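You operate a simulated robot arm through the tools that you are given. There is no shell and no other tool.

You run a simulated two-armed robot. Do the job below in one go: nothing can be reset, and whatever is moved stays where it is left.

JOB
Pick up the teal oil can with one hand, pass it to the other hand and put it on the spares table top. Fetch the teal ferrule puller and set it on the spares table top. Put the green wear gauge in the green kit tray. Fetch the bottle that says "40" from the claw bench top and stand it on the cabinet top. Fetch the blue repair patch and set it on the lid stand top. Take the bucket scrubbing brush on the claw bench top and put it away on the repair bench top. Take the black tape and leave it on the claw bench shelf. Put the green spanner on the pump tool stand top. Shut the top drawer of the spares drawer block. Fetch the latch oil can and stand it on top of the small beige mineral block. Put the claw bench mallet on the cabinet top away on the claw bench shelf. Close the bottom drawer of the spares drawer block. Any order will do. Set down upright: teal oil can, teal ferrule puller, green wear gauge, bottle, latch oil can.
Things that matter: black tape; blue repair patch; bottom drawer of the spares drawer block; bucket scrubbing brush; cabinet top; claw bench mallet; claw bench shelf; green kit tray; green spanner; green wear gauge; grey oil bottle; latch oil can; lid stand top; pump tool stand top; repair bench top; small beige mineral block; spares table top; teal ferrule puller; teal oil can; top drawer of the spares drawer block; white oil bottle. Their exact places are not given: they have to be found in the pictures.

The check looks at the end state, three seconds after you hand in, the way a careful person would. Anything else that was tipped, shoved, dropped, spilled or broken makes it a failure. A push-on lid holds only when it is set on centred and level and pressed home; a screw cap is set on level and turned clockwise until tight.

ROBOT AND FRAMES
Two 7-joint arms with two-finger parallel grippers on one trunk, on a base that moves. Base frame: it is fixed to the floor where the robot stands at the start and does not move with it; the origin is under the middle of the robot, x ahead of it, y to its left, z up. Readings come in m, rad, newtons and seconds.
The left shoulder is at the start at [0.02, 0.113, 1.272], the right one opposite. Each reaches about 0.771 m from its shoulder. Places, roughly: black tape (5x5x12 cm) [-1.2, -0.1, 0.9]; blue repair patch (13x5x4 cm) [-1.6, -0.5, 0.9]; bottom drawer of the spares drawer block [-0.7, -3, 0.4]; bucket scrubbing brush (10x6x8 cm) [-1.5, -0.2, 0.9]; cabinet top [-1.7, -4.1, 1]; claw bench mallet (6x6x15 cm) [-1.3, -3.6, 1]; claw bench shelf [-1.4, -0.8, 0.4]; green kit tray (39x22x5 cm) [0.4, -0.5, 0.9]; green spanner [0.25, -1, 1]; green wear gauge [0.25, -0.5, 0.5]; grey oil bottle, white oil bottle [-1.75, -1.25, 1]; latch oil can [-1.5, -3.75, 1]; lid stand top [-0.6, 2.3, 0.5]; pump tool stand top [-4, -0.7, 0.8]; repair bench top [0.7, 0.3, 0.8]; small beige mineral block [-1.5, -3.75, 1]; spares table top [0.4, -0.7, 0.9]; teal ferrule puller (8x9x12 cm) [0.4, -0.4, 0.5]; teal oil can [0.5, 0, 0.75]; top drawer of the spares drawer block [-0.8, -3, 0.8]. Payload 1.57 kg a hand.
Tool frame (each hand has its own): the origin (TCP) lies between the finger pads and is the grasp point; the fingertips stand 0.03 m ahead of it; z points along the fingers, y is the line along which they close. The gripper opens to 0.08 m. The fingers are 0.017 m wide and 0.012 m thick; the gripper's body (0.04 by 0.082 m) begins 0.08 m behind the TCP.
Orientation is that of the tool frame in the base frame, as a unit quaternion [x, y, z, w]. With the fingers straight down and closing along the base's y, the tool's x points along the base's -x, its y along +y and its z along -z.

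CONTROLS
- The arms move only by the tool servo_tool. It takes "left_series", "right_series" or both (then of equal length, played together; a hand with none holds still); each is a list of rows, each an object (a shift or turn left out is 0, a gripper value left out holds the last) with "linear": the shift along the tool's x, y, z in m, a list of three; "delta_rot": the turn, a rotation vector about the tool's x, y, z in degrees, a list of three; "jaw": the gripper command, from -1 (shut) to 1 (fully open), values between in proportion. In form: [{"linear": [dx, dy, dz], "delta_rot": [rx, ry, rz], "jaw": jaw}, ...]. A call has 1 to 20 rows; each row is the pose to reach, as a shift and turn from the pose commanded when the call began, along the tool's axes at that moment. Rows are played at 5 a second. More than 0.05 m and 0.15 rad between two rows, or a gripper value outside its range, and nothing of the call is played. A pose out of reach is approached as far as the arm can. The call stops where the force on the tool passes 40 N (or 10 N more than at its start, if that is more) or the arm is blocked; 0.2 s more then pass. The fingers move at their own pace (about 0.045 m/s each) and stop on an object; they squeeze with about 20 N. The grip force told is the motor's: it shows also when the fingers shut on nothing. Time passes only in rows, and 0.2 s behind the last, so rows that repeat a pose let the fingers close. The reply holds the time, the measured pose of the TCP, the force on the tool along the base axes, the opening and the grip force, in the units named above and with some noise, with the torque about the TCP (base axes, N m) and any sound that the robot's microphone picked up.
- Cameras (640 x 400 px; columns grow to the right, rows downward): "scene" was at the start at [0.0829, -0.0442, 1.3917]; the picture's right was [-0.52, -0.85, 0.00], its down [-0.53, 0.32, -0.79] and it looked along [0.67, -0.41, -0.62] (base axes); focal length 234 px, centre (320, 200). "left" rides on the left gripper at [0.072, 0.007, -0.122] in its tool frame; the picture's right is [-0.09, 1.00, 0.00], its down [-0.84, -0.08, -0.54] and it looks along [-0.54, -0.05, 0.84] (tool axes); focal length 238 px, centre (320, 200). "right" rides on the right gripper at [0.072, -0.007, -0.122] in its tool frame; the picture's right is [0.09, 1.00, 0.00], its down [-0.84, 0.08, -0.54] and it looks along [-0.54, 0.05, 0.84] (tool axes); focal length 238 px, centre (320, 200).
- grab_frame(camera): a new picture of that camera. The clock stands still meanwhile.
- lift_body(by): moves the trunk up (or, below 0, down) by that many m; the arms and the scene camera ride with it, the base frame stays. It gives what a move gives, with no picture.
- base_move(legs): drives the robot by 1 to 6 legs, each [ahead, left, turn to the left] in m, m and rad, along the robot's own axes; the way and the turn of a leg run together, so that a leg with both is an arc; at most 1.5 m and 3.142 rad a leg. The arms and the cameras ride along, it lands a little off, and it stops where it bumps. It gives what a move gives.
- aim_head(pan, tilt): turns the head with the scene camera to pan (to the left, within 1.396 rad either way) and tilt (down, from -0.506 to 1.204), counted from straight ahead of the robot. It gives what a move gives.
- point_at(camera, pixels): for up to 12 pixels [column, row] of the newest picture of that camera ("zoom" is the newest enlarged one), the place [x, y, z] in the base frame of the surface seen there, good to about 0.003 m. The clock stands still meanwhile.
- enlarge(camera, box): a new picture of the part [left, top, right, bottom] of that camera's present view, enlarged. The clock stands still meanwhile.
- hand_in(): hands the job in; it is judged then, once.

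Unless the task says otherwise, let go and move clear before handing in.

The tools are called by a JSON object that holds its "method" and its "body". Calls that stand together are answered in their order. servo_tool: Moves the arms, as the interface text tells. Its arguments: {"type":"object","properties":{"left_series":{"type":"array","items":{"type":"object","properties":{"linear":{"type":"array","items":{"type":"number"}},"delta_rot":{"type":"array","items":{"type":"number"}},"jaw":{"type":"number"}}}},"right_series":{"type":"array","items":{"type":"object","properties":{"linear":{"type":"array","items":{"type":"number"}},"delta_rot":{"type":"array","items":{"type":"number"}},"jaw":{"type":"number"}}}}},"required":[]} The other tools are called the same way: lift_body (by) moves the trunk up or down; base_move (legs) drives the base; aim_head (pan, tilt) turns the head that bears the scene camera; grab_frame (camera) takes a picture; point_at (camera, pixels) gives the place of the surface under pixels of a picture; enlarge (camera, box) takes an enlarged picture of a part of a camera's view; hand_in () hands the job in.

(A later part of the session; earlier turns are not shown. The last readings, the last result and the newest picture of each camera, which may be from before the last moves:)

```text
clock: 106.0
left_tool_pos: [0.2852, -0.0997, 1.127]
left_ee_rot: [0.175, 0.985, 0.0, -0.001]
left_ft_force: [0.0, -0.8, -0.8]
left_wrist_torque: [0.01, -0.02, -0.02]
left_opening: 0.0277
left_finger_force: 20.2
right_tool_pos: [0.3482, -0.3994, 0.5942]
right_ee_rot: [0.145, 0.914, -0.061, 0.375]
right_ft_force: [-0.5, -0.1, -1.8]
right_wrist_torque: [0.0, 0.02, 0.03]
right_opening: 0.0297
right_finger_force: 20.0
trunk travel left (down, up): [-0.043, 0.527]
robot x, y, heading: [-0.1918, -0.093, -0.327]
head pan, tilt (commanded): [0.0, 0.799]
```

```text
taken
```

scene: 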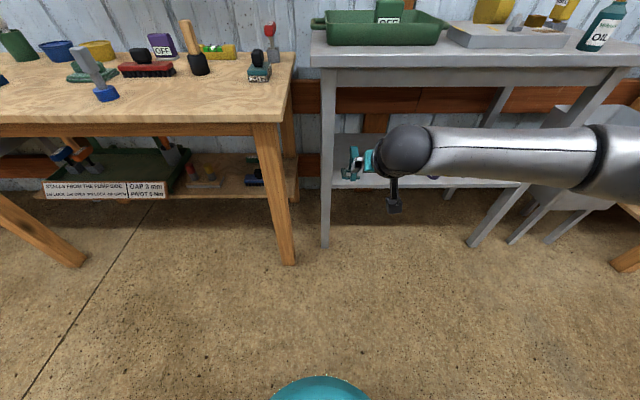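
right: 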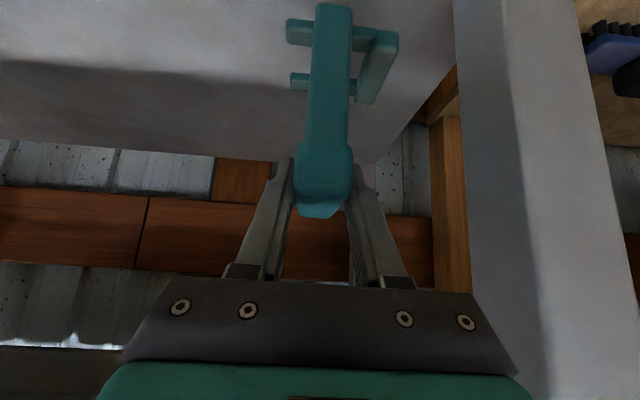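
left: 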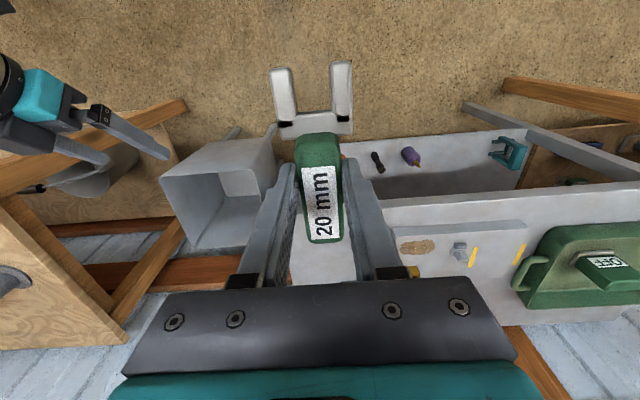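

The puller hangs straight (unchanged in view). I'll back out, raise, and strafe to the right end of the table.

{"method": "base_move", "body": {"legs": [[-0.34, 0, 0]]}}

{"method": "lift_body", "body": {"by": 0.4}}

{"method": "lift_body", "body": {"by": 0.09}}

{"method": "base_move", "body": {"legs": [[0, -0.64, 0]]}}

{"method": "grab_frame", "body": {"camera": "scene"}}

{"method": "grab_frame", "body": {"camera": "right"}}

```text
clock: 108.2
left_tool_pos: [-0.0357, 0.0094, 1.1266]
left_ee_rot: [0.174, 0.985, 0.0, 0.0]
left_ft_force: [-0.1, 1.0, -1.4]
left_wrist_torque: [0.01, -0.03, -0.01]
left_opening: 0.0278
left_finger_force: 19.9
right_tool_pos: [0.031, -0.2922, 0.5945]
right_ee_rot: [0.144, 0.914, -0.06, 0.374]
right_ft_force: [0.3, 0.3, -2.3]
right_wrist_torque: [-0.01, 0.03, 0.01]
right_opening: 0.0296
right_finger_force: 20.4
trunk travel left (down, up): [-0.043, 0.527]
robot x, y, heading: [-0.5128, 0.0131, -0.325]
head pan, tilt (commanded): [0.0, 0.799]
```

```text
clock: 112.0
left_tool_pos: [-0.0357, 0.0096, 1.5275]
left_ee_rot: [0.174, 0.985, 0.0, 0.0]
left_ft_force: [0.3, -0.2, -2.4]
left_wrist_torque: [-0.05, -0.01, -0.01]
left_opening: 0.0275
left_finger_force: 20.3
right_tool_pos: [0.0306, -0.2917, 0.9933]
right_ee_rot: [0.144, 0.914, -0.06, 0.375]
right_ft_force: [0.2, 0.8, -3.2]
right_wrist_torque: [-0.01, 0.05, 0.01]
right_opening: 0.0299
right_finger_force: 20.2
trunk travel left (down, up): [-0.443, 0.127]
robot x, y, heading: [-0.5111, 0.0164, -0.325]
head pan, tilt (commanded): [0.0, 0.799]
```

```text
clock: 113.3
left_tool_pos: [-0.0355, 0.0089, 1.6161]
left_ee_rot: [0.173, 0.985, -0.001, 0.002]
left_ft_force: [1.3, 0.3, -3.4]
left_wrist_torque: [-0.02, 0.01, -0.01]
left_opening: 0.0274
left_finger_force: 20.2
right_tool_pos: [0.0313, -0.2929, 1.0842]
right_ee_rot: [0.145, 0.914, -0.061, 0.374]
right_ft_force: [-0.4, -1.4, -1.5]
right_wrist_torque: [-0.02, 0.04, 0.0]
right_opening: 0.0299
right_finger_force: 19.7
trunk travel left (down, up): [-0.533, 0.037]
robot x, y, heading: [-0.5115, 0.0154, -0.323]
head pan, tilt (commanded): [0.0, 0.799]
```

```text
clock: 116.9
left_tool_pos: [-0.2353, -0.5952, 1.6164]
left_ee_rot: [0.171, 0.985, 0.0, 0.0]
left_ft_force: [-0.3, -0.3, -1.1]
left_wrist_torque: [-0.03, 0.03, -0.03]
left_opening: 0.0276
left_finger_force: 20.0
right_tool_pos: [-0.1683, -0.8956, 1.083]
right_ee_rot: [0.142, 0.914, -0.058, 0.376]
right_ft_force: [-0.1, 0.3, -2.8]
right_wrist_torque: [0.0, 0.0, 0.01]
right_opening: 0.03
right_finger_force: 19.7
trunk travel left (down, up): [-0.533, 0.037]
robot x, y, heading: [-0.7096, -0.594, -0.318]
head pan, tilt (commanded): [0.0, 0.799]
```

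```text
taken
```

scene: 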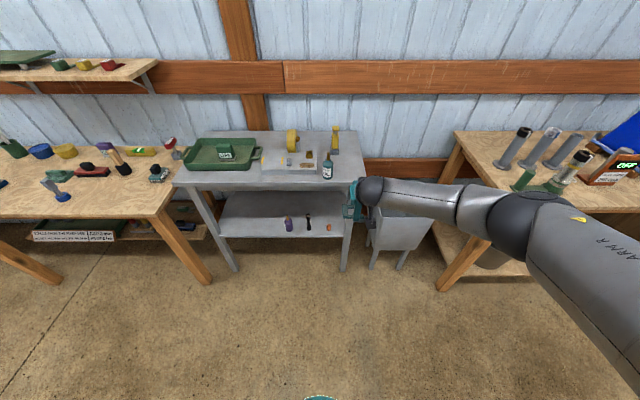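

```text
taken
```

right: 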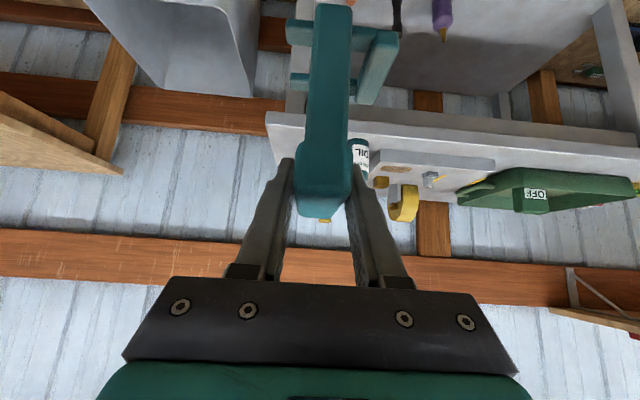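

The puller's bottom is at z≈0.98 and the path passes 2 cm from the can, so I'll raise 6 cm first and go over, shifted slightly right.

{"method": "servo_tool", "body": {"right_series": [{"linear": [-0.014, 0, -0.014], "jaw": -1}, {"linear": [-0.028, 0, -0.028]}, {"linear": [-0.028, 0, -0.028]}]}}

{"method": "lift_body", "body": {"by": 0.03}}

{"method": "base_move", "body": {"legs": [[0.375, -0.006, 0]]}}

{"method": "grab_frame", "body": {"camera": "scene"}}

{"method": "grab_frame", "body": {"camera": "right"}}

```text
clock: 117.7
left_tool_pos: [-0.2334, -0.5954, 1.6143]
left_ee_rot: [0.171, 0.985, 0.0, 0.0]
left_ft_force: [0.9, 0.9, -1.3]
left_wrist_torque: [-0.01, 0.04, 0.0]
left_opening: 0.0273
left_finger_force: 20.2
right_tool_pos: [-0.1672, -0.8976, 1.1236]
right_ee_rot: [0.141, 0.914, -0.059, 0.375]
right_ft_force: [-0.2, 0.0, -2.9]
right_wrist_torque: [0.01, 0.04, 0.02]
right_opening: 0.0301
right_finger_force: 19.6
trunk travel left (down, up): [-0.533, 0.037]
robot x, y, heading: [-0.7116, -0.5931, -0.318]
head pan, tilt (commanded): [0.0, 0.799]
```

```text
clock: 118.4
left_tool_pos: [-0.2361, -0.5956, 1.647]
left_ee_rot: [0.171, 0.985, 0.0, 0.0]
left_ft_force: [0.0, -0.1, -1.3]
left_wrist_torque: [0.0, -0.01, 0.01]
left_opening: 0.0277
left_finger_force: 19.9
right_tool_pos: [-0.1668, -0.8979, 1.1538]
right_ee_rot: [0.142, 0.914, -0.059, 0.375]
right_ft_force: [0.8, 0.1, -2.5]
right_wrist_torque: [-0.02, 0.06, 0.02]
right_opening: 0.0297
right_finger_force: 19.9
trunk travel left (down, up): [-0.563, 0.007]
robot x, y, heading: [-0.7116, -0.5914, -0.314]
head pan, tilt (commanded): [0.0, 0.799]
```

```text
clock: 120.8
left_tool_pos: [0.1256, -0.7208, 1.647]
left_ee_rot: [0.172, 0.985, -0.001, 0.0]
left_ft_force: [-0.3, 0.0, -0.9]
left_wrist_torque: [0.0, 0.02, 0.02]
left_opening: 0.0276
left_finger_force: 20.0
right_tool_pos: [0.1928, -1.0209, 1.1533]
right_ee_rot: [0.142, 0.914, -0.059, 0.375]
right_ft_force: [0.2, -1.1, -2.3]
right_wrist_torque: [-0.01, 0.03, 0.0]
right_opening: 0.0302
right_finger_force: 20.4
trunk travel left (down, up): [-0.563, 0.007]
robot x, y, heading: [-0.3521, -0.7151, -0.318]
head pan, tilt (commanded): [0.0, 0.799]
```

```text
taken
```

scene: 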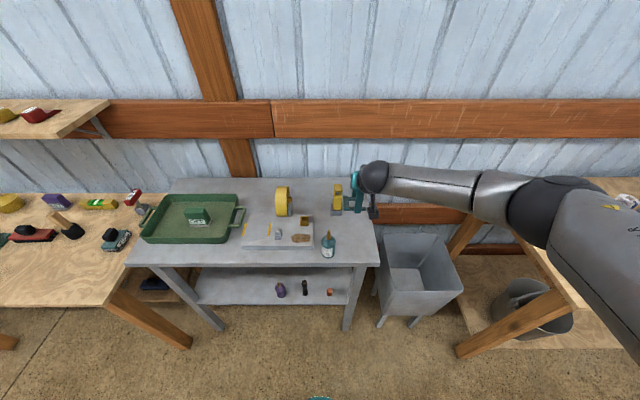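

```text
taken
```

right: 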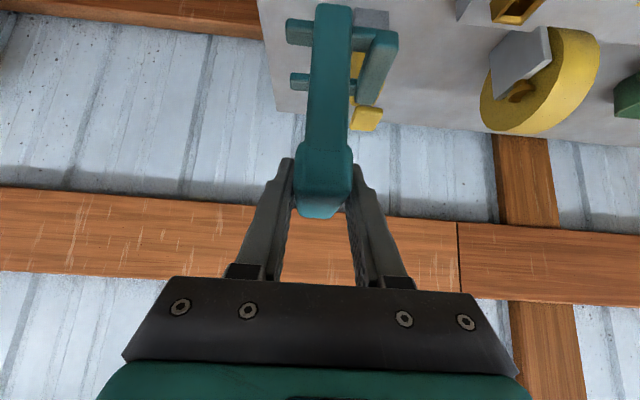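

The puller is above the planned spot (u 0.771, v 0.122). I'll lower 12 cm and look.

{"method": "lift_body", "body": {"by": -0.12}}

{"method": "grab_frame", "body": {"camera": "right"}}

{"method": "enlarge", "body": {"camera": "scene", "box": [270, 160, 430, 260]}}

```text
clock: 122.3
left_tool_pos: [0.1238, -0.7187, 1.5265]
left_ee_rot: [0.172, 0.985, 0.0, 0.0]
left_ft_force: [0.3, 0.2, -0.9]
left_wrist_torque: [-0.01, -0.02, 0.0]
left_opening: 0.0273
left_finger_force: 20.3
right_tool_pos: [0.192, -1.0218, 1.0346]
right_ee_rot: [0.141, 0.915, -0.058, 0.375]
right_ft_force: [-0.1, 0.6, -2.3]
right_wrist_torque: [-0.04, 0.02, -0.02]
right_opening: 0.0298
right_finger_force: 19.6
trunk travel left (down, up): [-0.443, 0.127]
robot x, y, heading: [-0.352, -0.7174, -0.316]
head pan, tilt (commanded): [0.0, 0.799]
```

```text
taken
```

right: 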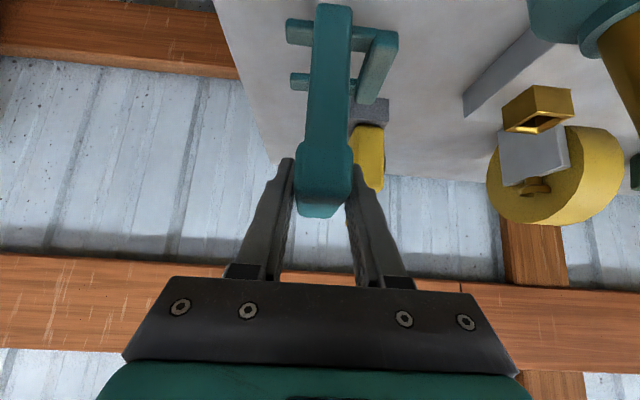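

```text
4.00 times, centred on (350, 210) of scene
```

zoom: 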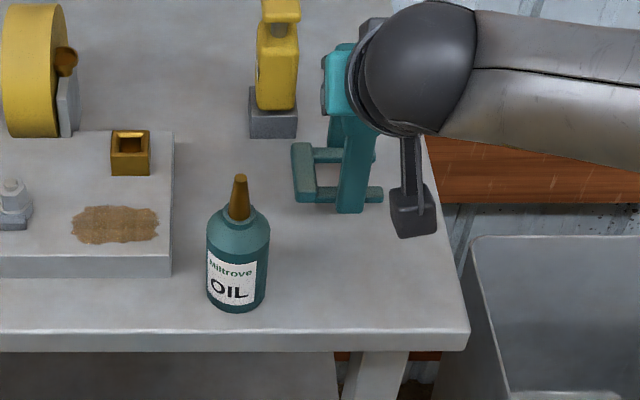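

The spot is clear. I'll lower 2.4 cm then creep to contact.

{"method": "lift_body", "body": {"by": -0.025}}

{"method": "lift_body", "body": {"by": -0.004}}

{"method": "lift_body", "body": {"by": -0.002}}

```text
clock: 123.0
left_tool_pos: [0.1254, -0.7206, 1.5012]
left_ee_rot: [0.172, 0.985, 0.001, -0.001]
left_ft_force: [0.5, 0.2, -1.3]
left_wrist_torque: [0.01, 0.0, 0.02]
left_opening: 0.0276
left_finger_force: 19.9
right_tool_pos: [0.1913, -1.022, 1.0074]
right_ee_rot: [0.142, 0.915, -0.059, 0.374]
right_ft_force: [0.6, 0.5, -2.4]
right_wrist_torque: [0.01, 0.03, 0.0]
right_opening: 0.0297
right_finger_force: 20.3
trunk travel left (down, up): [-0.418, 0.152]
robot x, y, heading: [-0.3511, -0.7186, -0.317]
head pan, tilt (commanded): [0.0, 0.799]
```

```text
clock: 123.6
left_tool_pos: [0.1244, -0.7194, 1.4982]
left_ee_rot: [0.172, 0.985, 0.0, 0.0]
left_ft_force: [0.2, 0.1, -1.9]
left_wrist_torque: [0.03, 0.0, 0.0]
left_opening: 0.0277
left_finger_force: 19.9
right_tool_pos: [0.1921, -1.0213, 1.004]
right_ee_rot: [0.142, 0.914, -0.059, 0.375]
right_ft_force: [0.3, -0.7, -2.6]
right_wrist_torque: [-0.02, -0.01, -0.01]
right_opening: 0.0298
right_finger_force: 20.0
trunk travel left (down, up): [-0.414, 0.156]
robot x, y, heading: [-0.3561, -0.7163, -0.316]
head pan, tilt (commanded): [0.0, 0.799]
```

```text
clock: 124.1
left_tool_pos: [0.124, -0.7195, 1.4957]
left_ee_rot: [0.172, 0.985, 0.0, 0.001]
left_ft_force: [0.0, 0.9, -2.1]
left_wrist_torque: [0.01, -0.01, 0.04]
left_opening: 0.0279
left_finger_force: 19.6
right_tool_pos: [0.1924, -1.0213, 1.0043]
right_ee_rot: [0.141, 0.913, -0.058, 0.377]
right_ft_force: [-1.0, -0.5, 5.9]
right_wrist_torque: [0.15, 0.4, 0.02]
right_opening: 0.0298
right_finger_force: 19.7
trunk travel left (down, up): [-0.412, 0.158]
robot x, y, heading: [-0.3539, -0.7137, -0.317]
head pan, tilt (commanded): [0.0, 0.799]
```

Contact made (+6 N). I'll press 1 mm more, then open and retract along the finger axis.

{"method": "lift_body", "body": {"by": -0.001}}

{"method": "servo_tool", "body": {"right_series": [{"jaw": 0.3}, {"jaw": 0.3}, {"jaw": 0.3}, {"linear": [0, 0, -0.03]}, {"linear": [0, 0, -0.06]}, {"linear": [0, 0, -0.1]}, {"linear": [0, 0, -0.12]}]}}

{"method": "grab_frame", "body": {"camera": "right"}}

{"method": "grab_frame", "body": {"camera": "scene"}}

```text
clock: 124.6
left_tool_pos: [0.1233, -0.7192, 1.4956]
left_ee_rot: [0.172, 0.985, 0.0, 0.0]
left_ft_force: [0.0, -0.5, -0.8]
left_wrist_torque: [-0.01, 0.01, 0.01]
left_opening: 0.0277
left_finger_force: 19.8
right_tool_pos: [0.1914, -1.0219, 1.0047]
right_ee_rot: [0.141, 0.913, -0.058, 0.378]
right_ft_force: [-2.4, -0.8, 13.2]
right_wrist_torque: [0.2, 0.59, 0.06]
right_opening: 0.0295
right_finger_force: 20.2
trunk travel left (down, up): [-0.411, 0.159]
robot x, y, heading: [-0.3523, -0.7186, -0.318]
head pan, tilt (commanded): [0.0, 0.799]
```

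```text
clock: 126.2
left_tool_pos: [0.1253, -0.7191, 1.4948]
left_ee_rot: [0.172, 0.985, 0.0, -0.001]
left_ft_force: [-0.1, -0.8, -2.6]
left_wrist_torque: [-0.01, 0.02, 0.0]
left_opening: 0.0275
left_finger_force: 19.9
right_tool_pos: [0.1091, -0.9968, 1.0871]
right_ee_rot: [0.142, 0.914, -0.059, 0.374]
right_ft_force: [0.4, -0.1, 0.2]
right_wrist_torque: [-0.01, 0.05, 0.01]
right_opening: 0.052
right_finger_force: 0.1
trunk travel left (down, up): [-0.411, 0.159]
robot x, y, heading: [-0.3533, -0.7144, -0.316]
head pan, tilt (commanded): [0.0, 0.799]
```

```text
taken
```

right: 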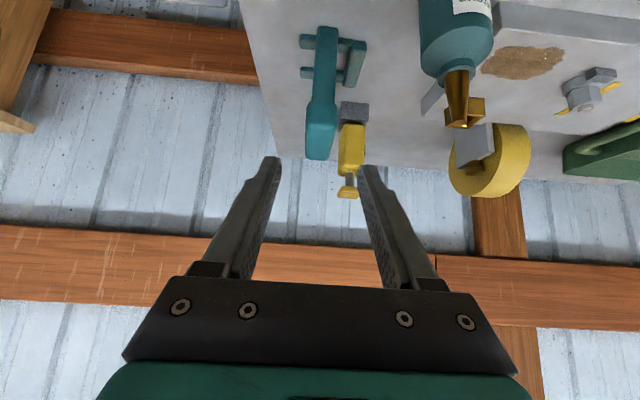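

```text
taken
```

scene: 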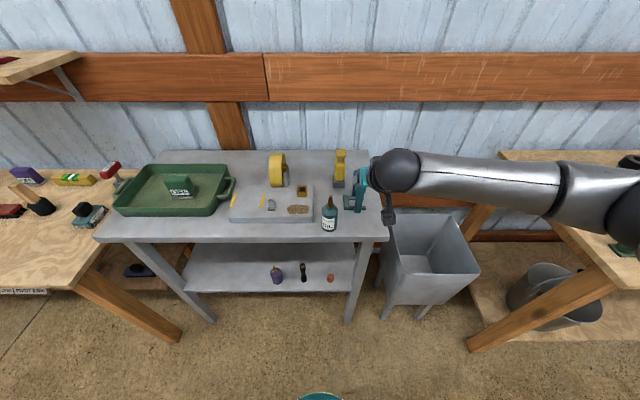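

All three items are set at the spares table (puller at (358,195) stands upright). I'll back away, raise the trunk and turn left to survey the room behind.

{"method": "base_move", "body": {"legs": [[-0.22, 0, 0]]}}

{"method": "lift_body", "body": {"by": 0.15}}

{"method": "base_move", "body": {"legs": [[0, 0, 1.5]]}}

{"method": "aim_head", "body": {"pan": 1.2, "tilt": 0.5}}

{"method": "grab_frame", "body": {"camera": "scene"}}

{"method": "aim_head", "body": {"pan": 0.2, "tilt": 0.5}}

{"method": "grab_frame", "body": {"camera": "scene"}}

```text
clock: 127.9
left_tool_pos: [-0.0859, -0.6517, 1.494]
left_ee_rot: [0.173, 0.985, 0.001, 0.001]
left_ft_force: [0.0, 0.6, -1.7]
left_wrist_torque: [0.0, -0.05, -0.03]
left_opening: 0.0277
left_finger_force: 20.4
right_tool_pos: [-0.0998, -0.9278, 1.0865]
right_ee_rot: [0.142, 0.914, -0.059, 0.376]
right_ft_force: [-0.2, 0.0, 0.4]
right_wrist_torque: [0.01, -0.02, 0.0]
right_opening: 0.0521
right_finger_force: 0.1
trunk travel left (down, up): [-0.411, 0.159]
robot x, y, heading: [-0.5634, -0.6471, -0.311]
head pan, tilt (commanded): [0.0, 0.799]
```

```text
clock: 129.6
left_tool_pos: [-0.0851, -0.6527, 1.644]
left_ee_rot: [0.173, 0.985, 0.001, -0.001]
left_ft_force: [-0.4, 0.4, -1.4]
left_wrist_torque: [0.01, 0.0, -0.01]
left_opening: 0.0275
left_finger_force: 20.0
right_tool_pos: [-0.1008, -0.9275, 1.237]
right_ee_rot: [0.143, 0.914, -0.059, 0.375]
right_ft_force: [-0.2, 0.0, 0.6]
right_wrist_torque: [-0.01, 0.0, 0.0]
right_opening: 0.0521
right_finger_force: 0.1
trunk travel left (down, up): [-0.561, 0.009]
robot x, y, heading: [-0.5636, -0.6458, -0.323]
head pan, tilt (commanded): [0.0, 0.799]
```

```text
clock: 133.6
left_tool_pos: [-0.5079, -0.1745, 1.6441]
left_ee_rot: [-0.531, 0.847, 0.0, 0.0]
left_ft_force: [-0.5, 0.5, -2.5]
left_wrist_torque: [0.0, 0.0, -0.01]
left_opening: 0.0276
left_finger_force: 19.9
right_tool_pos: [-0.2357, -0.2184, 1.2371]
right_ee_rot: [-0.506, 0.775, 0.207, 0.318]
right_ft_force: [0.0, 0.4, -0.2]
right_wrist_torque: [0.0, 0.01, -0.02]
right_opening: 0.052
right_finger_force: 0.0
trunk travel left (down, up): [-0.561, 0.009]
robot x, y, heading: [-0.5588, -0.6468, 1.147]
head pan, tilt (commanded): [0.0, 0.799]
```

```text
clock: 135.0
left_tool_pos: [-0.5085, -0.1747, 1.6431]
left_ee_rot: [-0.531, 0.848, -0.001, 0.0]
left_ft_force: [0.0, 0.0, -2.5]
left_wrist_torque: [0.0, -0.02, 0.01]
left_opening: 0.0272
left_finger_force: 20.5
right_tool_pos: [-0.2359, -0.2179, 1.2377]
right_ee_rot: [-0.506, 0.774, 0.208, 0.318]
right_ft_force: [-0.2, -0.4, 0.7]
right_wrist_torque: [0.0, 0.0, 0.0]
right_opening: 0.0518
right_finger_force: 0.1
trunk travel left (down, up): [-0.561, 0.009]
robot x, y, heading: [-0.5621, -0.6482, 1.145]
head pan, tilt (commanded): [1.201, 0.499]
```

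```text
taken
```

scene: 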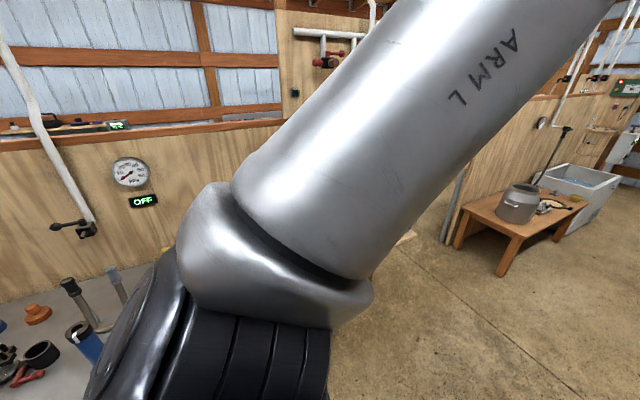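

```text
clock: 136.3
left_tool_pos: [-0.5087, -0.1744, 1.644]
left_ee_rot: [-0.531, 0.847, -0.001, 0.0]
left_ft_force: [-0.1, 0.1, -2.0]
left_wrist_torque: [0.01, 0.0, 0.05]
left_opening: 0.0276
left_finger_force: 20.2
right_tool_pos: [-0.2364, -0.2179, 1.2379]
right_ee_rot: [-0.506, 0.775, 0.206, 0.318]
right_ft_force: [0.6, 0.0, -1.1]
right_wrist_torque: [-0.04, 0.0, 0.01]
right_opening: 0.052
right_finger_force: 0.1
trunk travel left (down, up): [-0.561, 0.009]
robot x, y, heading: [-0.5668, -0.6486, 1.145]
head pan, tilt (commanded): [0.201, 0.499]
```

```text
taken
```

scene: 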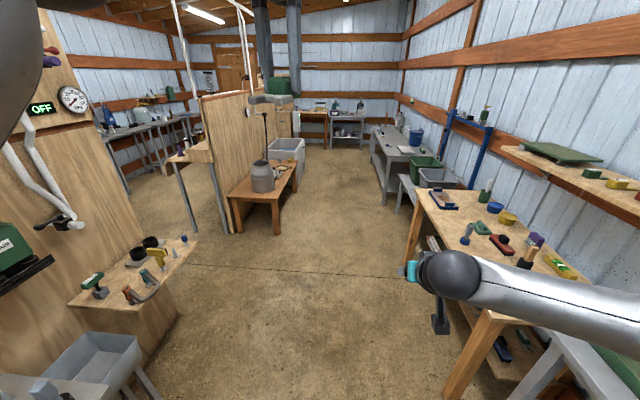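

I see the room: a low brown stand with a pot at (265,180) (likely the lid stand), a wooden partition on the left and the claw bench at lower left. I'll turn left more to face the claw bench.

{"method": "base_move", "body": {"legs": [[0, 0, 1.3]]}}

{"method": "aim_head", "body": {"pan": 0.0, "tilt": 0.6}}

{"method": "grab_frame", "body": {"camera": "scene"}}

{"method": "aim_head", "body": {"pan": 0.6, "tilt": 0.6}}

{"method": "grab_frame", "body": {"camera": "scene"}}

{"method": "aim_head", "body": {"pan": -0.8, "tilt": 0.4}}

{"method": "grab_frame", "body": {"camera": "scene"}}

```text
clock: 140.0
left_tool_pos: [-1.0086, -0.4811, 1.6446]
left_ee_rot: [0.94, -0.342, -0.001, 0.0]
left_ft_force: [-0.6, -0.9, -2.1]
left_wrist_torque: [-0.02, -0.02, -0.01]
left_opening: 0.0275
left_finger_force: 20.0
right_tool_pos: [-0.9001, -0.2272, 1.2368]
right_ee_rot: [0.875, -0.3, -0.359, -0.123]
right_ft_force: [-1.0, 0.0, -0.3]
right_wrist_torque: [0.07, 0.02, -0.03]
right_opening: 0.0517
right_finger_force: 0.1
trunk travel left (down, up): [-0.561, 0.009]
robot x, y, heading: [-0.5676, -0.6466, 2.473]
head pan, tilt (commanded): [0.201, 0.499]
```

```text
clock: 140.7
left_tool_pos: [-1.0083, -0.4816, 1.6449]
left_ee_rot: [0.94, -0.341, 0.0, 0.0]
left_ft_force: [-0.6, 0.0, -1.6]
left_wrist_torque: [0.01, -0.02, 0.01]
left_opening: 0.0276
left_finger_force: 20.8
right_tool_pos: [-0.9002, -0.2272, 1.2362]
right_ee_rot: [0.875, -0.3, -0.359, -0.123]
right_ft_force: [0.6, -0.5, 0.1]
right_wrist_torque: [-0.02, 0.0, -0.01]
right_opening: 0.0518
right_finger_force: 0.1
trunk travel left (down, up): [-0.561, 0.009]
robot x, y, heading: [-0.5629, -0.6474, 2.473]
head pan, tilt (commanded): [0.0, 0.6]
```

```text
taken
```

scene: 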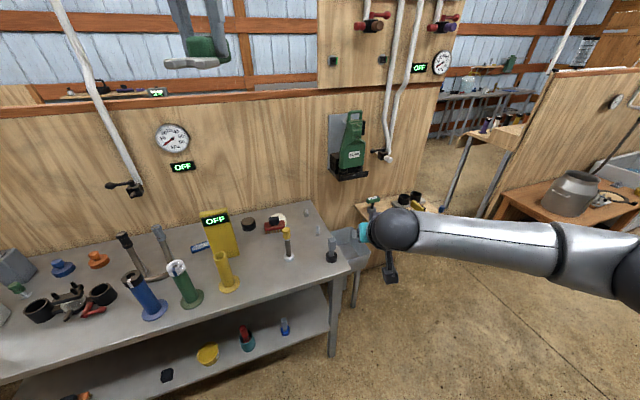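

```text
clock: 141.7
left_tool_pos: [-1.0075, -0.4806, 1.6444]
left_ee_rot: [0.94, -0.342, 0.0, 0.0]
left_ft_force: [-0.3, -0.6, -1.5]
left_wrist_torque: [-0.03, -0.01, -0.02]
left_opening: 0.0274
left_finger_force: 20.3
right_tool_pos: [-0.8994, -0.2261, 1.2356]
right_ee_rot: [0.875, -0.3, -0.358, -0.123]
right_ft_force: [-1.4, -0.3, 0.6]
right_wrist_torque: [0.0, 0.02, 0.0]
right_opening: 0.0519
right_finger_force: 0.1
trunk travel left (down, up): [-0.561, 0.009]
robot x, y, heading: [-0.5607, -0.647, 2.47]
head pan, tilt (commanded): [0.6, 0.6]
```

```text
taken
```

scene: 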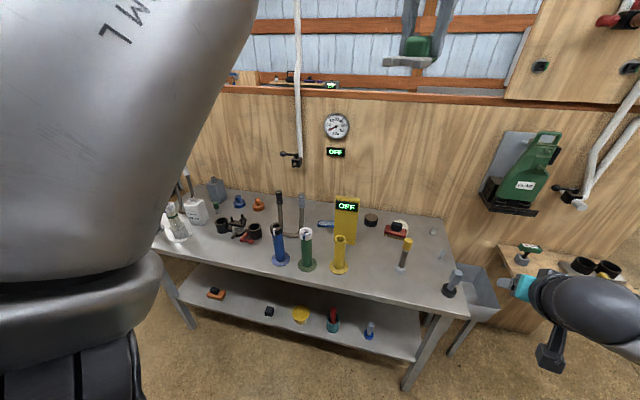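

```text
clock: 143.2
left_tool_pos: [-1.0078, -0.4815, 1.6453]
left_ee_rot: [0.94, -0.342, 0.001, 0.0]
left_ft_force: [0.1, -0.3, -1.5]
left_wrist_torque: [-0.02, -0.02, 0.02]
left_opening: 0.0277
left_finger_force: 19.3
right_tool_pos: [-0.8982, -0.2274, 1.237]
right_ee_rot: [0.875, -0.3, -0.359, -0.123]
right_ft_force: [-1.3, 0.5, -0.2]
right_wrist_torque: [-0.04, 0.01, -0.05]
right_opening: 0.052
right_finger_force: 0.1
trunk travel left (down, up): [-0.561, 0.009]
robot x, y, heading: [-0.5612, -0.6483, 2.472]
head pan, tilt (commanded): [-0.799, 0.4]
```

```text
taken
```

scene: 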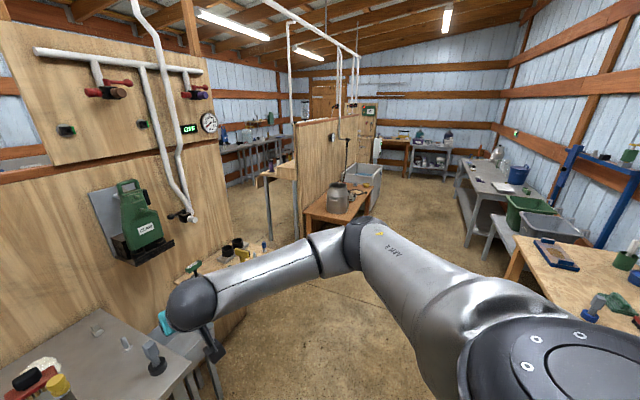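

The claw bench is the grey table along the partition; a passage to the other room lies between the partition's end (~(240,220)) and the second partition (~(297,240)). I'll measure the passage and bench.

{"method": "point_at", "body": {"camera": "scene", "pixels": [[265, 250], [280, 220], [297, 235], [272, 180], [300, 160], [235, 165], [240, 190], [250, 240], [283, 260], [350, 240], [245, 205], [330, 195]]}}

{"method": "enlarge", "body": {"camera": "scene", "box": [180, 100, 380, 225]}}

```text
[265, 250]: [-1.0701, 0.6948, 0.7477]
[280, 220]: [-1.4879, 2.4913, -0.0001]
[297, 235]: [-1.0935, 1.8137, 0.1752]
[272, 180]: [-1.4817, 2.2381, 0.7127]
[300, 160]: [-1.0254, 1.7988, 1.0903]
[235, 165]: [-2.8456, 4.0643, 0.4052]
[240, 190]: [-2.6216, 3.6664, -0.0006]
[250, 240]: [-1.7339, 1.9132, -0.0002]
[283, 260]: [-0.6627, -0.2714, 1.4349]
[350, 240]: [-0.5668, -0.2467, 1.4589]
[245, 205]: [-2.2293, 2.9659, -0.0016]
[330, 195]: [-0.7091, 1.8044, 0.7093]
```

```text
3.20 times, centred on (280, 162) of scene
```

zoom: 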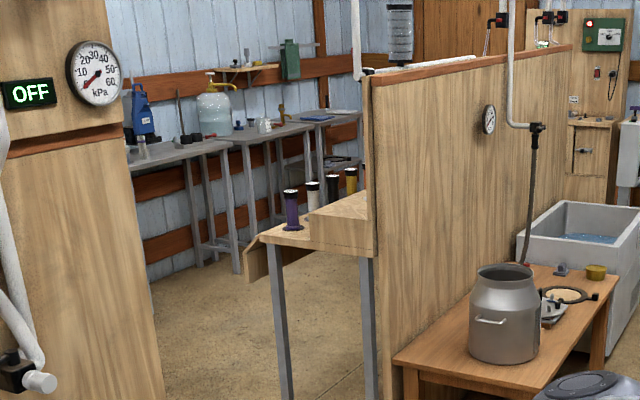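

The pump stand must be beyond the partition. I'll measure the first partition's end and nearby obstacles.

{"method": "point_at", "body": {"camera": "zoom", "pixels": [[145, 300], [155, 395], [130, 150], [200, 300], [180, 390], [290, 250], [250, 240], [285, 380], [370, 380], [200, 180], [330, 130], [215, 110]]}}

{"method": "point_at", "body": {"camera": "scene", "pixels": [[240, 300], [230, 250], [190, 280], [100, 350], [30, 370], [60, 320]]}}

```text
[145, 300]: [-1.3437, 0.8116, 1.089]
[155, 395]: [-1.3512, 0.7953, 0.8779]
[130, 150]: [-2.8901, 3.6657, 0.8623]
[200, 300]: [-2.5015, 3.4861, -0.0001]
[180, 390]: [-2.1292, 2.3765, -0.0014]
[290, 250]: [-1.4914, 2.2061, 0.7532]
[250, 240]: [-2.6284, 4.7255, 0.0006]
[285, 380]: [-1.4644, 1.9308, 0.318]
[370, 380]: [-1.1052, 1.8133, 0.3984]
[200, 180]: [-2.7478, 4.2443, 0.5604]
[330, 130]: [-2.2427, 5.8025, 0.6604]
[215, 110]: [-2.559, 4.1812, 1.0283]
```

```text
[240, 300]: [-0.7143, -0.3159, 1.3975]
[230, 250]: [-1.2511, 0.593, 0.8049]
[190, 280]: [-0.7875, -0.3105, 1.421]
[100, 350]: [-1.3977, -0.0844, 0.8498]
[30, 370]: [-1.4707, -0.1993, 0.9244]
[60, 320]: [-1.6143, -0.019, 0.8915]
```

The partition ends at about [-1.35,0.80] and the second one starts at [-1.1,1.8], leaving a ~1 m passage. I'll drive up to its entrance in legs with hands raised.

{"method": "base_move", "body": {"legs": [[0, 0, -0.8], [0.95, 0, 0], [0.9, 0, 0]]}}

{"method": "aim_head", "body": {"pan": 1.1, "tilt": 0.5}}

{"method": "grab_frame", "body": {"camera": "scene"}}

```text
clock: 154.7
left_tool_pos: [-0.9704, 1.6408, 1.6454]
left_ee_rot: [0.737, -0.676, 0.0, 0.001]
left_ft_force: [0.3, -0.4, -1.7]
left_wrist_torque: [-0.01, -0.02, 0.02]
left_opening: 0.0273
left_finger_force: 20.2
right_tool_pos: [-0.7143, 1.7415, 1.2373]
right_ee_rot: [0.693, -0.613, -0.284, -0.251]
right_ft_force: [0.6, -0.3, 0.1]
right_wrist_torque: [-0.01, 0.02, -0.03]
right_opening: 0.052
right_finger_force: 0.0
trunk travel left (down, up): [-0.561, 0.009]
robot x, y, heading: [-0.7708, 1.2048, 1.683]
head pan, tilt (commanded): [-0.799, 0.4]
```

```text
clock: 156.6
left_tool_pos: [-0.9701, 1.6395, 1.6449]
left_ee_rot: [0.737, -0.676, 0.0, 0.0]
left_ft_force: [-0.3, -0.3, -1.9]
left_wrist_torque: [-0.02, 0.03, 0.01]
left_opening: 0.0278
left_finger_force: 19.3
right_tool_pos: [-0.7131, 1.7404, 1.2371]
right_ee_rot: [0.693, -0.614, -0.283, -0.252]
right_ft_force: [0.5, -0.6, -0.7]
right_wrist_torque: [-0.01, 0.02, 0.04]
right_opening: 0.052
right_finger_force: 0.0
trunk travel left (down, up): [-0.561, 0.009]
robot x, y, heading: [-0.7726, 1.2077, 1.686]
head pan, tilt (commanded): [1.1, 0.499]
```

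```text
taken
```

scene: 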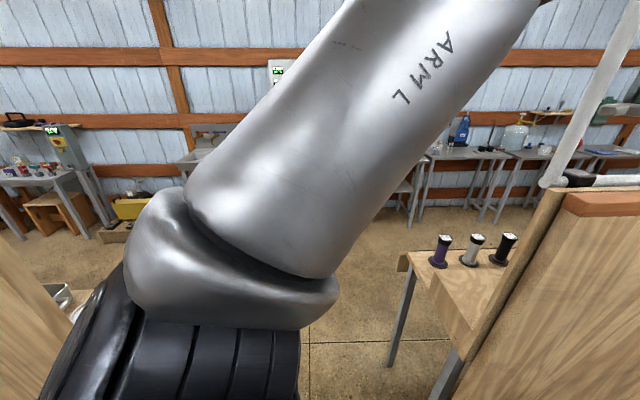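

The left arm blocks the view this way. I'll shift right a little and turn to face the passage directly.

{"method": "base_move", "body": {"legs": [[-0.02, -0.15, 0], [0, 0, 1.33]]}}

{"method": "aim_head", "body": {"pan": 0.0, "tilt": 0.45}}

{"method": "grab_frame", "body": {"camera": "scene"}}

```text
clock: 161.2
left_tool_pos: [-1.091, 1.1204, 1.6441]
left_ee_rot: [0.997, -0.083, 0.0, -0.001]
left_ft_force: [0.0, 0.7, -1.2]
left_wrist_torque: [-0.03, -0.02, 0.01]
left_opening: 0.0276
left_finger_force: 20.4
right_tool_pos: [-1.1257, 1.3959, 1.2368]
right_ee_rot: [0.923, -0.06, -0.379, -0.026]
right_ft_force: [0.4, 0.1, 0.1]
right_wrist_torque: [-0.01, 0.0, 0.01]
right_opening: 0.0519
right_finger_force: 0.1
trunk travel left (down, up): [-0.561, 0.009]
robot x, y, heading: [-0.6188, 1.2056, 3.0]
head pan, tilt (commanded): [1.1, 0.499]
```

```text
clock: 162.6
left_tool_pos: [-1.0911, 1.1206, 1.645]
left_ee_rot: [0.997, -0.083, 0.001, 0.0]
left_ft_force: [0.2, 1.3, -2.7]
left_wrist_torque: [-0.02, -0.01, 0.01]
left_opening: 0.0276
left_finger_force: 20.0
right_tool_pos: [-1.1251, 1.3958, 1.2372]
right_ee_rot: [0.923, -0.06, -0.378, -0.025]
right_ft_force: [0.3, -0.3, 0.2]
right_wrist_torque: [0.03, 0.0, 0.0]
right_opening: 0.052
right_finger_force: 0.2
trunk travel left (down, up): [-0.561, 0.009]
robot x, y, heading: [-0.6232, 1.2074, 3.002]
head pan, tilt (commanded): [0.0, 0.45]
```

```text
taken
```

scene: 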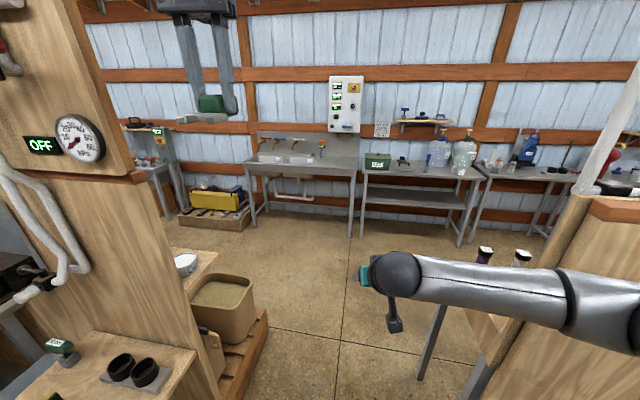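

Through the passage I see a brown bin on a pallet at left (230,310) and a small table at right (440,340). I'll measure these to plan the path.

{"method": "point_at", "body": {"camera": "scene", "pixels": [[265, 320], [255, 290], [240, 390], [190, 360], [300, 340], [330, 280], [430, 370], [425, 375], [450, 300], [170, 215], [160, 175], [300, 250]]}}

{"method": "enlarge", "body": {"camera": "scene", "box": [100, 100, 300, 225]}}

```text
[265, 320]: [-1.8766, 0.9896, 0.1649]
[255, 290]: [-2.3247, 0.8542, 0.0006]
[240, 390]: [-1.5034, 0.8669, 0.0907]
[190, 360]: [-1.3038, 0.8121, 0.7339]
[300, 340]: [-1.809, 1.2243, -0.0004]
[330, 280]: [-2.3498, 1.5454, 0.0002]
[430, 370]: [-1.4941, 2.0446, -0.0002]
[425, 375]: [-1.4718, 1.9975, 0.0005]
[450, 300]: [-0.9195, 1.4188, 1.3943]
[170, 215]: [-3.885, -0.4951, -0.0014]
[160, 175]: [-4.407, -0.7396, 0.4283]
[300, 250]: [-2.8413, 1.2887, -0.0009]
```

```text
3.20 times, centred on (200, 162) of scene
```

zoom: 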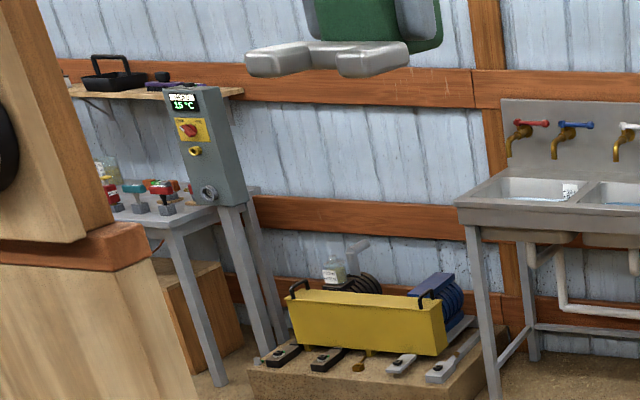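

The clear lane runs at y≈1.4 between pallet (y≈1.0) and small table (y≈2.0). I'll drive through in short legs.

{"method": "base_move", "body": {"legs": [[0.45, -0.05, 0], [0.45, -0.06, 0]]}}

{"method": "grab_frame", "body": {"camera": "scene"}}

```text
clock: 167.6
left_tool_pos: [-1.956, 1.3554, 1.6438]
left_ee_rot: [0.996, -0.086, 0.0, 0.001]
left_ft_force: [-0.6, 0.8, -2.3]
left_wrist_torque: [-0.01, 0.01, 0.0]
left_opening: 0.0276
left_finger_force: 20.0
right_tool_pos: [-1.9888, 1.6298, 1.2369]
right_ee_rot: [0.923, -0.062, -0.379, -0.025]
right_ft_force: [0.2, 0.3, 0.0]
right_wrist_torque: [-0.01, 0.0, 0.03]
right_opening: 0.0522
right_finger_force: 0.1
trunk travel left (down, up): [-0.561, 0.009]
robot x, y, heading: [-1.486, 1.436, 2.997]
head pan, tilt (commanded): [0.0, 0.45]
```

```text
taken
```

scene: 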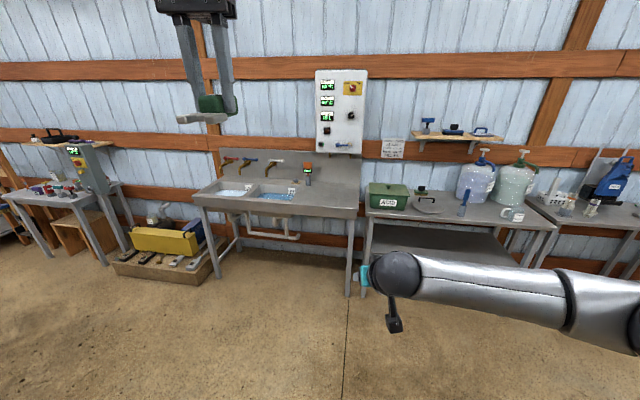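

I'm in the other room. The grey stand with small tools at (60,195) should be the pump tool stand; I'll measure it and the things near.

{"method": "enlarge", "body": {"camera": "scene", "box": [0, 120, 240, 270]}}

{"method": "point_at", "body": {"camera": "zoom", "pixels": [[100, 195], [60, 210], [200, 195], [310, 170], [120, 320], [280, 380], [40, 215], [310, 380], [440, 400], [250, 190], [150, 180], [130, 150]]}}

```text
2.67 times, centred on (120, 195) of scene
```

zoom: 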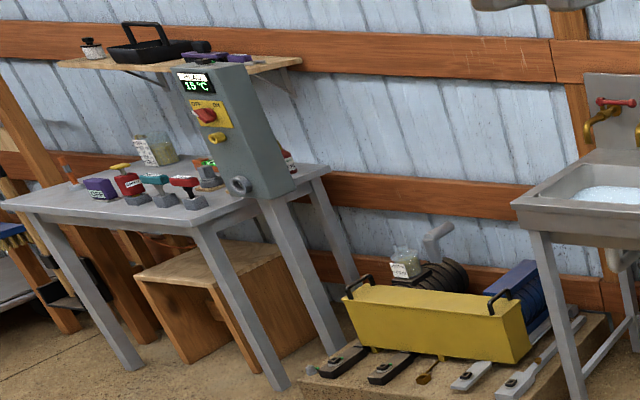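

```text
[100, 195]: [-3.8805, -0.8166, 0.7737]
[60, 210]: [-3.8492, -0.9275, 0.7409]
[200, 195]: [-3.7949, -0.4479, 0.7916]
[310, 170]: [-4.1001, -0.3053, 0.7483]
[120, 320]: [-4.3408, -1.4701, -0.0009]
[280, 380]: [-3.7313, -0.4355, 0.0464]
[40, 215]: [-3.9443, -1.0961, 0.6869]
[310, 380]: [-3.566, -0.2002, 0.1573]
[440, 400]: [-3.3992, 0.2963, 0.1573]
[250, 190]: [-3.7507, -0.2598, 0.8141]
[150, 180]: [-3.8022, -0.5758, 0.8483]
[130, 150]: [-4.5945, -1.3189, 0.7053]
```

The stand top is at z≈0.745 around [-3.9,-0.7]. I'll drive ahead past the pallet and turn toward the stand.

{"method": "base_move", "body": {"legs": [[0.95, 0, 0], [0, 0, 1.1]]}}

{"method": "grab_frame", "body": {"camera": "scene"}}

```text
clock: 175.4
left_tool_pos: [-2.5739, 1.11, 1.6447]
left_ee_rot: [0.891, 0.455, 0.0, 0.0]
left_ft_force: [0.7, -0.3, -2.3]
left_wrist_torque: [0.02, -0.03, -0.01]
left_opening: 0.0275
left_finger_force: 20.3
right_tool_pos: [-2.8345, 1.2014, 1.2377]
right_ee_rot: [0.815, 0.437, -0.334, 0.18]
right_ft_force: [0.0, 0.7, -0.3]
right_wrist_torque: [0.0, 0.0, 0.0]
right_opening: 0.0518
right_finger_force: 0.1
trunk travel left (down, up): [-0.561, 0.009]
robot x, y, heading: [-2.4394, 1.5703, -2.168]
head pan, tilt (commanded): [0.0, 0.45]
```

```text
taken
```

scene: 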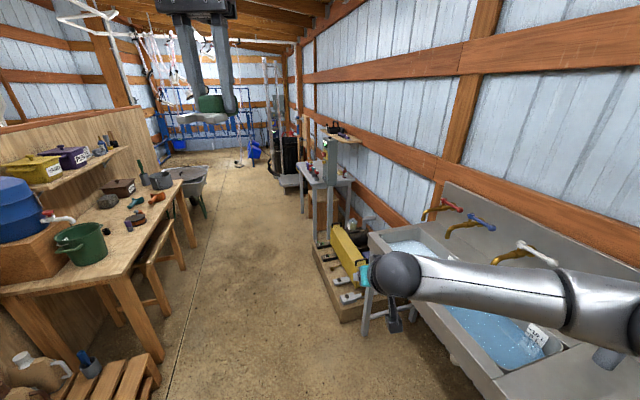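

I'll measure the corridor limits: sink front edge (430,330), yellow tank pallet (330,300), left bench edge (150,300).

{"method": "point_at", "body": {"camera": "scene", "pixels": [[400, 270], [440, 350], [340, 318], [320, 260], [165, 355], [195, 245], [178, 185], [120, 300], [250, 300], [325, 240], [302, 175], [340, 180]]}}

```text
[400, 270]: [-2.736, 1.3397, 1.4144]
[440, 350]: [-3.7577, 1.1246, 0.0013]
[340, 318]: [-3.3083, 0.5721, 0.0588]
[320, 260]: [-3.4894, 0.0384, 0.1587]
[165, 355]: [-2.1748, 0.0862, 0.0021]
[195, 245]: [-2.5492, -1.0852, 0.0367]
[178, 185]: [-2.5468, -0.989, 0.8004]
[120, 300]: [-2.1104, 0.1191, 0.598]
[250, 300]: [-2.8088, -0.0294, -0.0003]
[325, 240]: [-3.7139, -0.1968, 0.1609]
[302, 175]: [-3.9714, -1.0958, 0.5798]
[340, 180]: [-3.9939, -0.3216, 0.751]
```

Corridor is ~1.3 m wide. I'll drive along it and then turn right to face the stand from about [-3.1,-0.6].

{"method": "base_move", "body": {"legs": [[1.19, 0.32, 0], [0.95, 0.36, 0]]}}

{"method": "base_move", "body": {"legs": [[0, 0, -1.27]]}}

{"method": "aim_head", "body": {"pan": 0.0, "tilt": 0.7}}

{"method": "grab_frame", "body": {"camera": "scene"}}

```text
clock: 186.4
left_tool_pos: [-3.2101, -1.0245, 1.6455]
left_ee_rot: [0.889, 0.458, 0.001, 0.0]
left_ft_force: [-0.3, 0.0, -1.5]
left_wrist_torque: [0.0, 0.01, -0.03]
left_opening: 0.0276
left_finger_force: 20.3
right_tool_pos: [-3.4722, -0.9363, 1.2358]
right_ee_rot: [0.814, 0.439, -0.334, 0.18]
right_ft_force: [0.0, 0.1, 0.2]
right_wrist_torque: [-0.04, 0.0, -0.03]
right_opening: 0.0518
right_finger_force: 0.0
trunk travel left (down, up): [-0.561, 0.009]
robot x, y, heading: [-3.0807, -0.5658, -2.157]
head pan, tilt (commanded): [0.0, 0.45]
```

```text
clock: 189.9
left_tool_pos: [-3.5546, -0.5678, 1.645]
left_ee_rot: [0.986, -0.167, 0.001, 0.001]
left_ft_force: [0.2, -1.2, -2.1]
left_wrist_torque: [0.0, 0.02, 0.0]
left_opening: 0.0275
left_finger_force: 20.2
right_tool_pos: [-3.5429, -0.294, 1.2365]
right_ee_rot: [0.915, -0.137, -0.375, -0.056]
right_ft_force: [0.8, -0.5, -1.1]
right_wrist_torque: [0.01, 0.01, 0.01]
right_opening: 0.052
right_finger_force: 0.1
trunk travel left (down, up): [-0.561, 0.009]
robot x, y, heading: [-3.0794, -0.5695, 2.833]
head pan, tilt (commanded): [0.0, 0.45]
```

```text
clock: 190.7
left_tool_pos: [-3.5544, -0.5681, 1.6444]
left_ee_rot: [0.986, -0.167, 0.0, 0.0]
left_ft_force: [0.3, 0.0, -0.4]
left_wrist_torque: [-0.04, -0.02, 0.01]
left_opening: 0.0276
left_finger_force: 19.9
right_tool_pos: [-3.5427, -0.2915, 1.2381]
right_ee_rot: [0.915, -0.137, -0.375, -0.056]
right_ft_force: [0.1, -0.4, 0.8]
right_wrist_torque: [0.02, 0.0, 0.02]
right_opening: 0.052
right_finger_force: 0.0
trunk travel left (down, up): [-0.561, 0.009]
robot x, y, heading: [-3.0778, -0.5672, 2.832]
head pan, tilt (commanded): [0.0, 0.7]
```

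```text
taken
```

scene: 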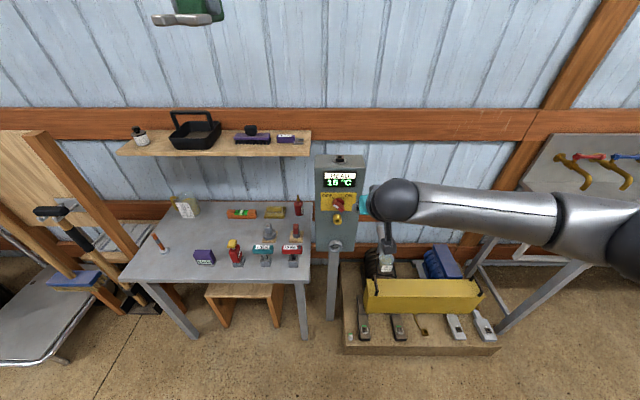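

The stand top with its items is in view at (220,240). I'll enlarge to find a free spot and measure.

{"method": "enlarge", "body": {"camera": "scene", "box": [110, 180, 350, 330]}}

{"method": "point_at", "body": {"camera": "zoom", "pixels": [[60, 250], [180, 250], [510, 260], [240, 130], [300, 140], [340, 160], [250, 180], [350, 120], [230, 220], [150, 160], [140, 200], [380, 160]]}}

```text
2.67 times, centred on (230, 255) of scene
```

zoom: 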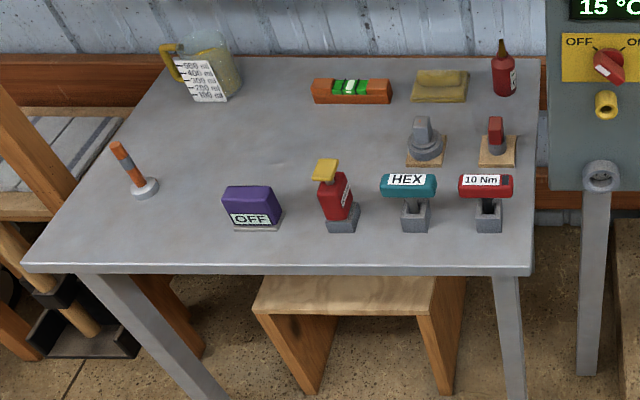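

```text
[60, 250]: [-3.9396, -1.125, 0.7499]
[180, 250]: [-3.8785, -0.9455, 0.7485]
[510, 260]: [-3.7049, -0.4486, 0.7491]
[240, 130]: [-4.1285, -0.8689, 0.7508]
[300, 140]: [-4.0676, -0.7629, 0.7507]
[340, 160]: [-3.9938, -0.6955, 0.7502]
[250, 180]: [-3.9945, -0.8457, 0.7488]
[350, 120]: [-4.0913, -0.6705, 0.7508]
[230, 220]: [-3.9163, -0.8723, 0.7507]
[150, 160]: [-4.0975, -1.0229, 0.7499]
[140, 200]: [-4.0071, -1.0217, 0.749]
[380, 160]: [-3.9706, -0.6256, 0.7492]
```

Free space exists at the stand's front-left between the stick (zoom 145,188) and purple block (zoom 250,210). I'll raise the right hand out of the way, strafe left and come forward.

{"method": "servo_tool", "body": {"right_series": [{"linear": [-0.03, 0, -0.03]}, {"linear": [-0.06, 0, -0.06]}, {"linear": [-0.09, 0, -0.09]}, {"linear": [-0.12, 0, -0.12]}, {"linear": [-0.15, 0, -0.15]}, {"linear": [-0.18, 0, -0.18]}, {"linear": [-0.212, 0, -0.212]}], "left_series": [{"linear": [0, 0, 0.03], "jaw": -1}, {"linear": [0, 0, 0.06]}, {"linear": [0, 0, 0.09]}, {"linear": [-0.01, 0, 0.12]}, {"linear": [-0.02, 0, 0.15]}, {"linear": [-0.03, 0, 0.18]}, {"linear": [-0.04, 0, 0.21]}]}}

{"method": "base_move", "body": {"legs": [[0, 0.49, 0], [0.2, 0, 0]]}}

{"method": "grab_frame", "body": {"camera": "left"}}

{"method": "grab_frame", "body": {"camera": "scene"}}

```text
clock: 192.3
left_tool_pos: [-3.5936, -0.5557, 1.4319]
left_ee_rot: [0.986, -0.166, -0.001, 0.001]
left_ft_force: [-0.2, 0.0, -1.8]
left_wrist_torque: [0.05, 0.0, 0.0]
left_opening: 0.028
left_finger_force: 20.0
right_tool_pos: [-3.5451, -0.2941, 1.5367]
right_ee_rot: [0.915, -0.136, -0.375, -0.057]
right_ft_force: [0.8, -0.1, 0.0]
right_wrist_torque: [0.01, -0.01, -0.05]
right_opening: 0.0519
right_finger_force: 0.1
trunk travel left (down, up): [-0.561, 0.009]
robot x, y, heading: [-3.079, -0.5672, 2.838]
head pan, tilt (commanded): [0.0, 0.7]
```

```text
clock: 196.4
left_tool_pos: [-3.9262, -0.9685, 1.4325]
left_ee_rot: [0.987, -0.163, 0.0, 0.0]
left_ft_force: [-0.3, 0.8, -2.0]
left_wrist_torque: [-0.01, -0.02, -0.01]
left_opening: 0.0278
left_finger_force: 20.2
right_tool_pos: [-3.8816, -0.7054, 1.5361]
right_ee_rot: [0.916, -0.132, -0.375, -0.054]
right_ft_force: [-0.2, 0.4, -0.3]
right_wrist_torque: [-0.01, 0.02, 0.0]
right_opening: 0.0521
right_finger_force: 0.0
trunk travel left (down, up): [-0.561, 0.009]
robot x, y, heading: [-3.4105, -0.9773, 2.839]
head pan, tilt (commanded): [0.0, 0.7]
```

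```text
taken
```

left: 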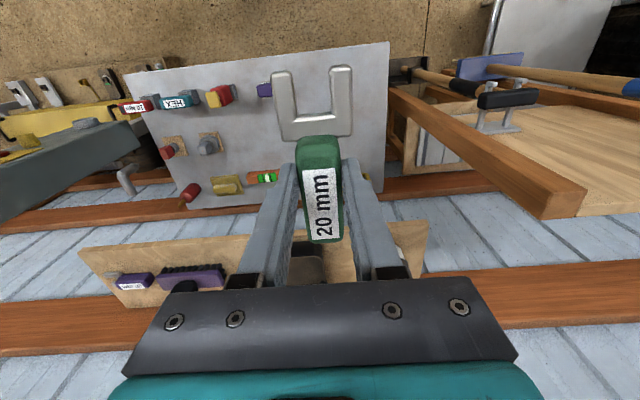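

```text
taken
```

scene: 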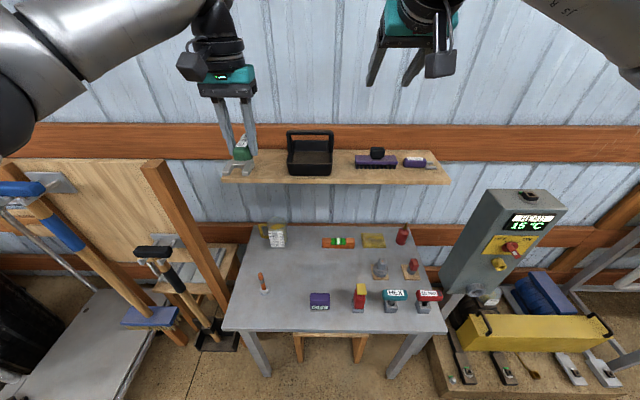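

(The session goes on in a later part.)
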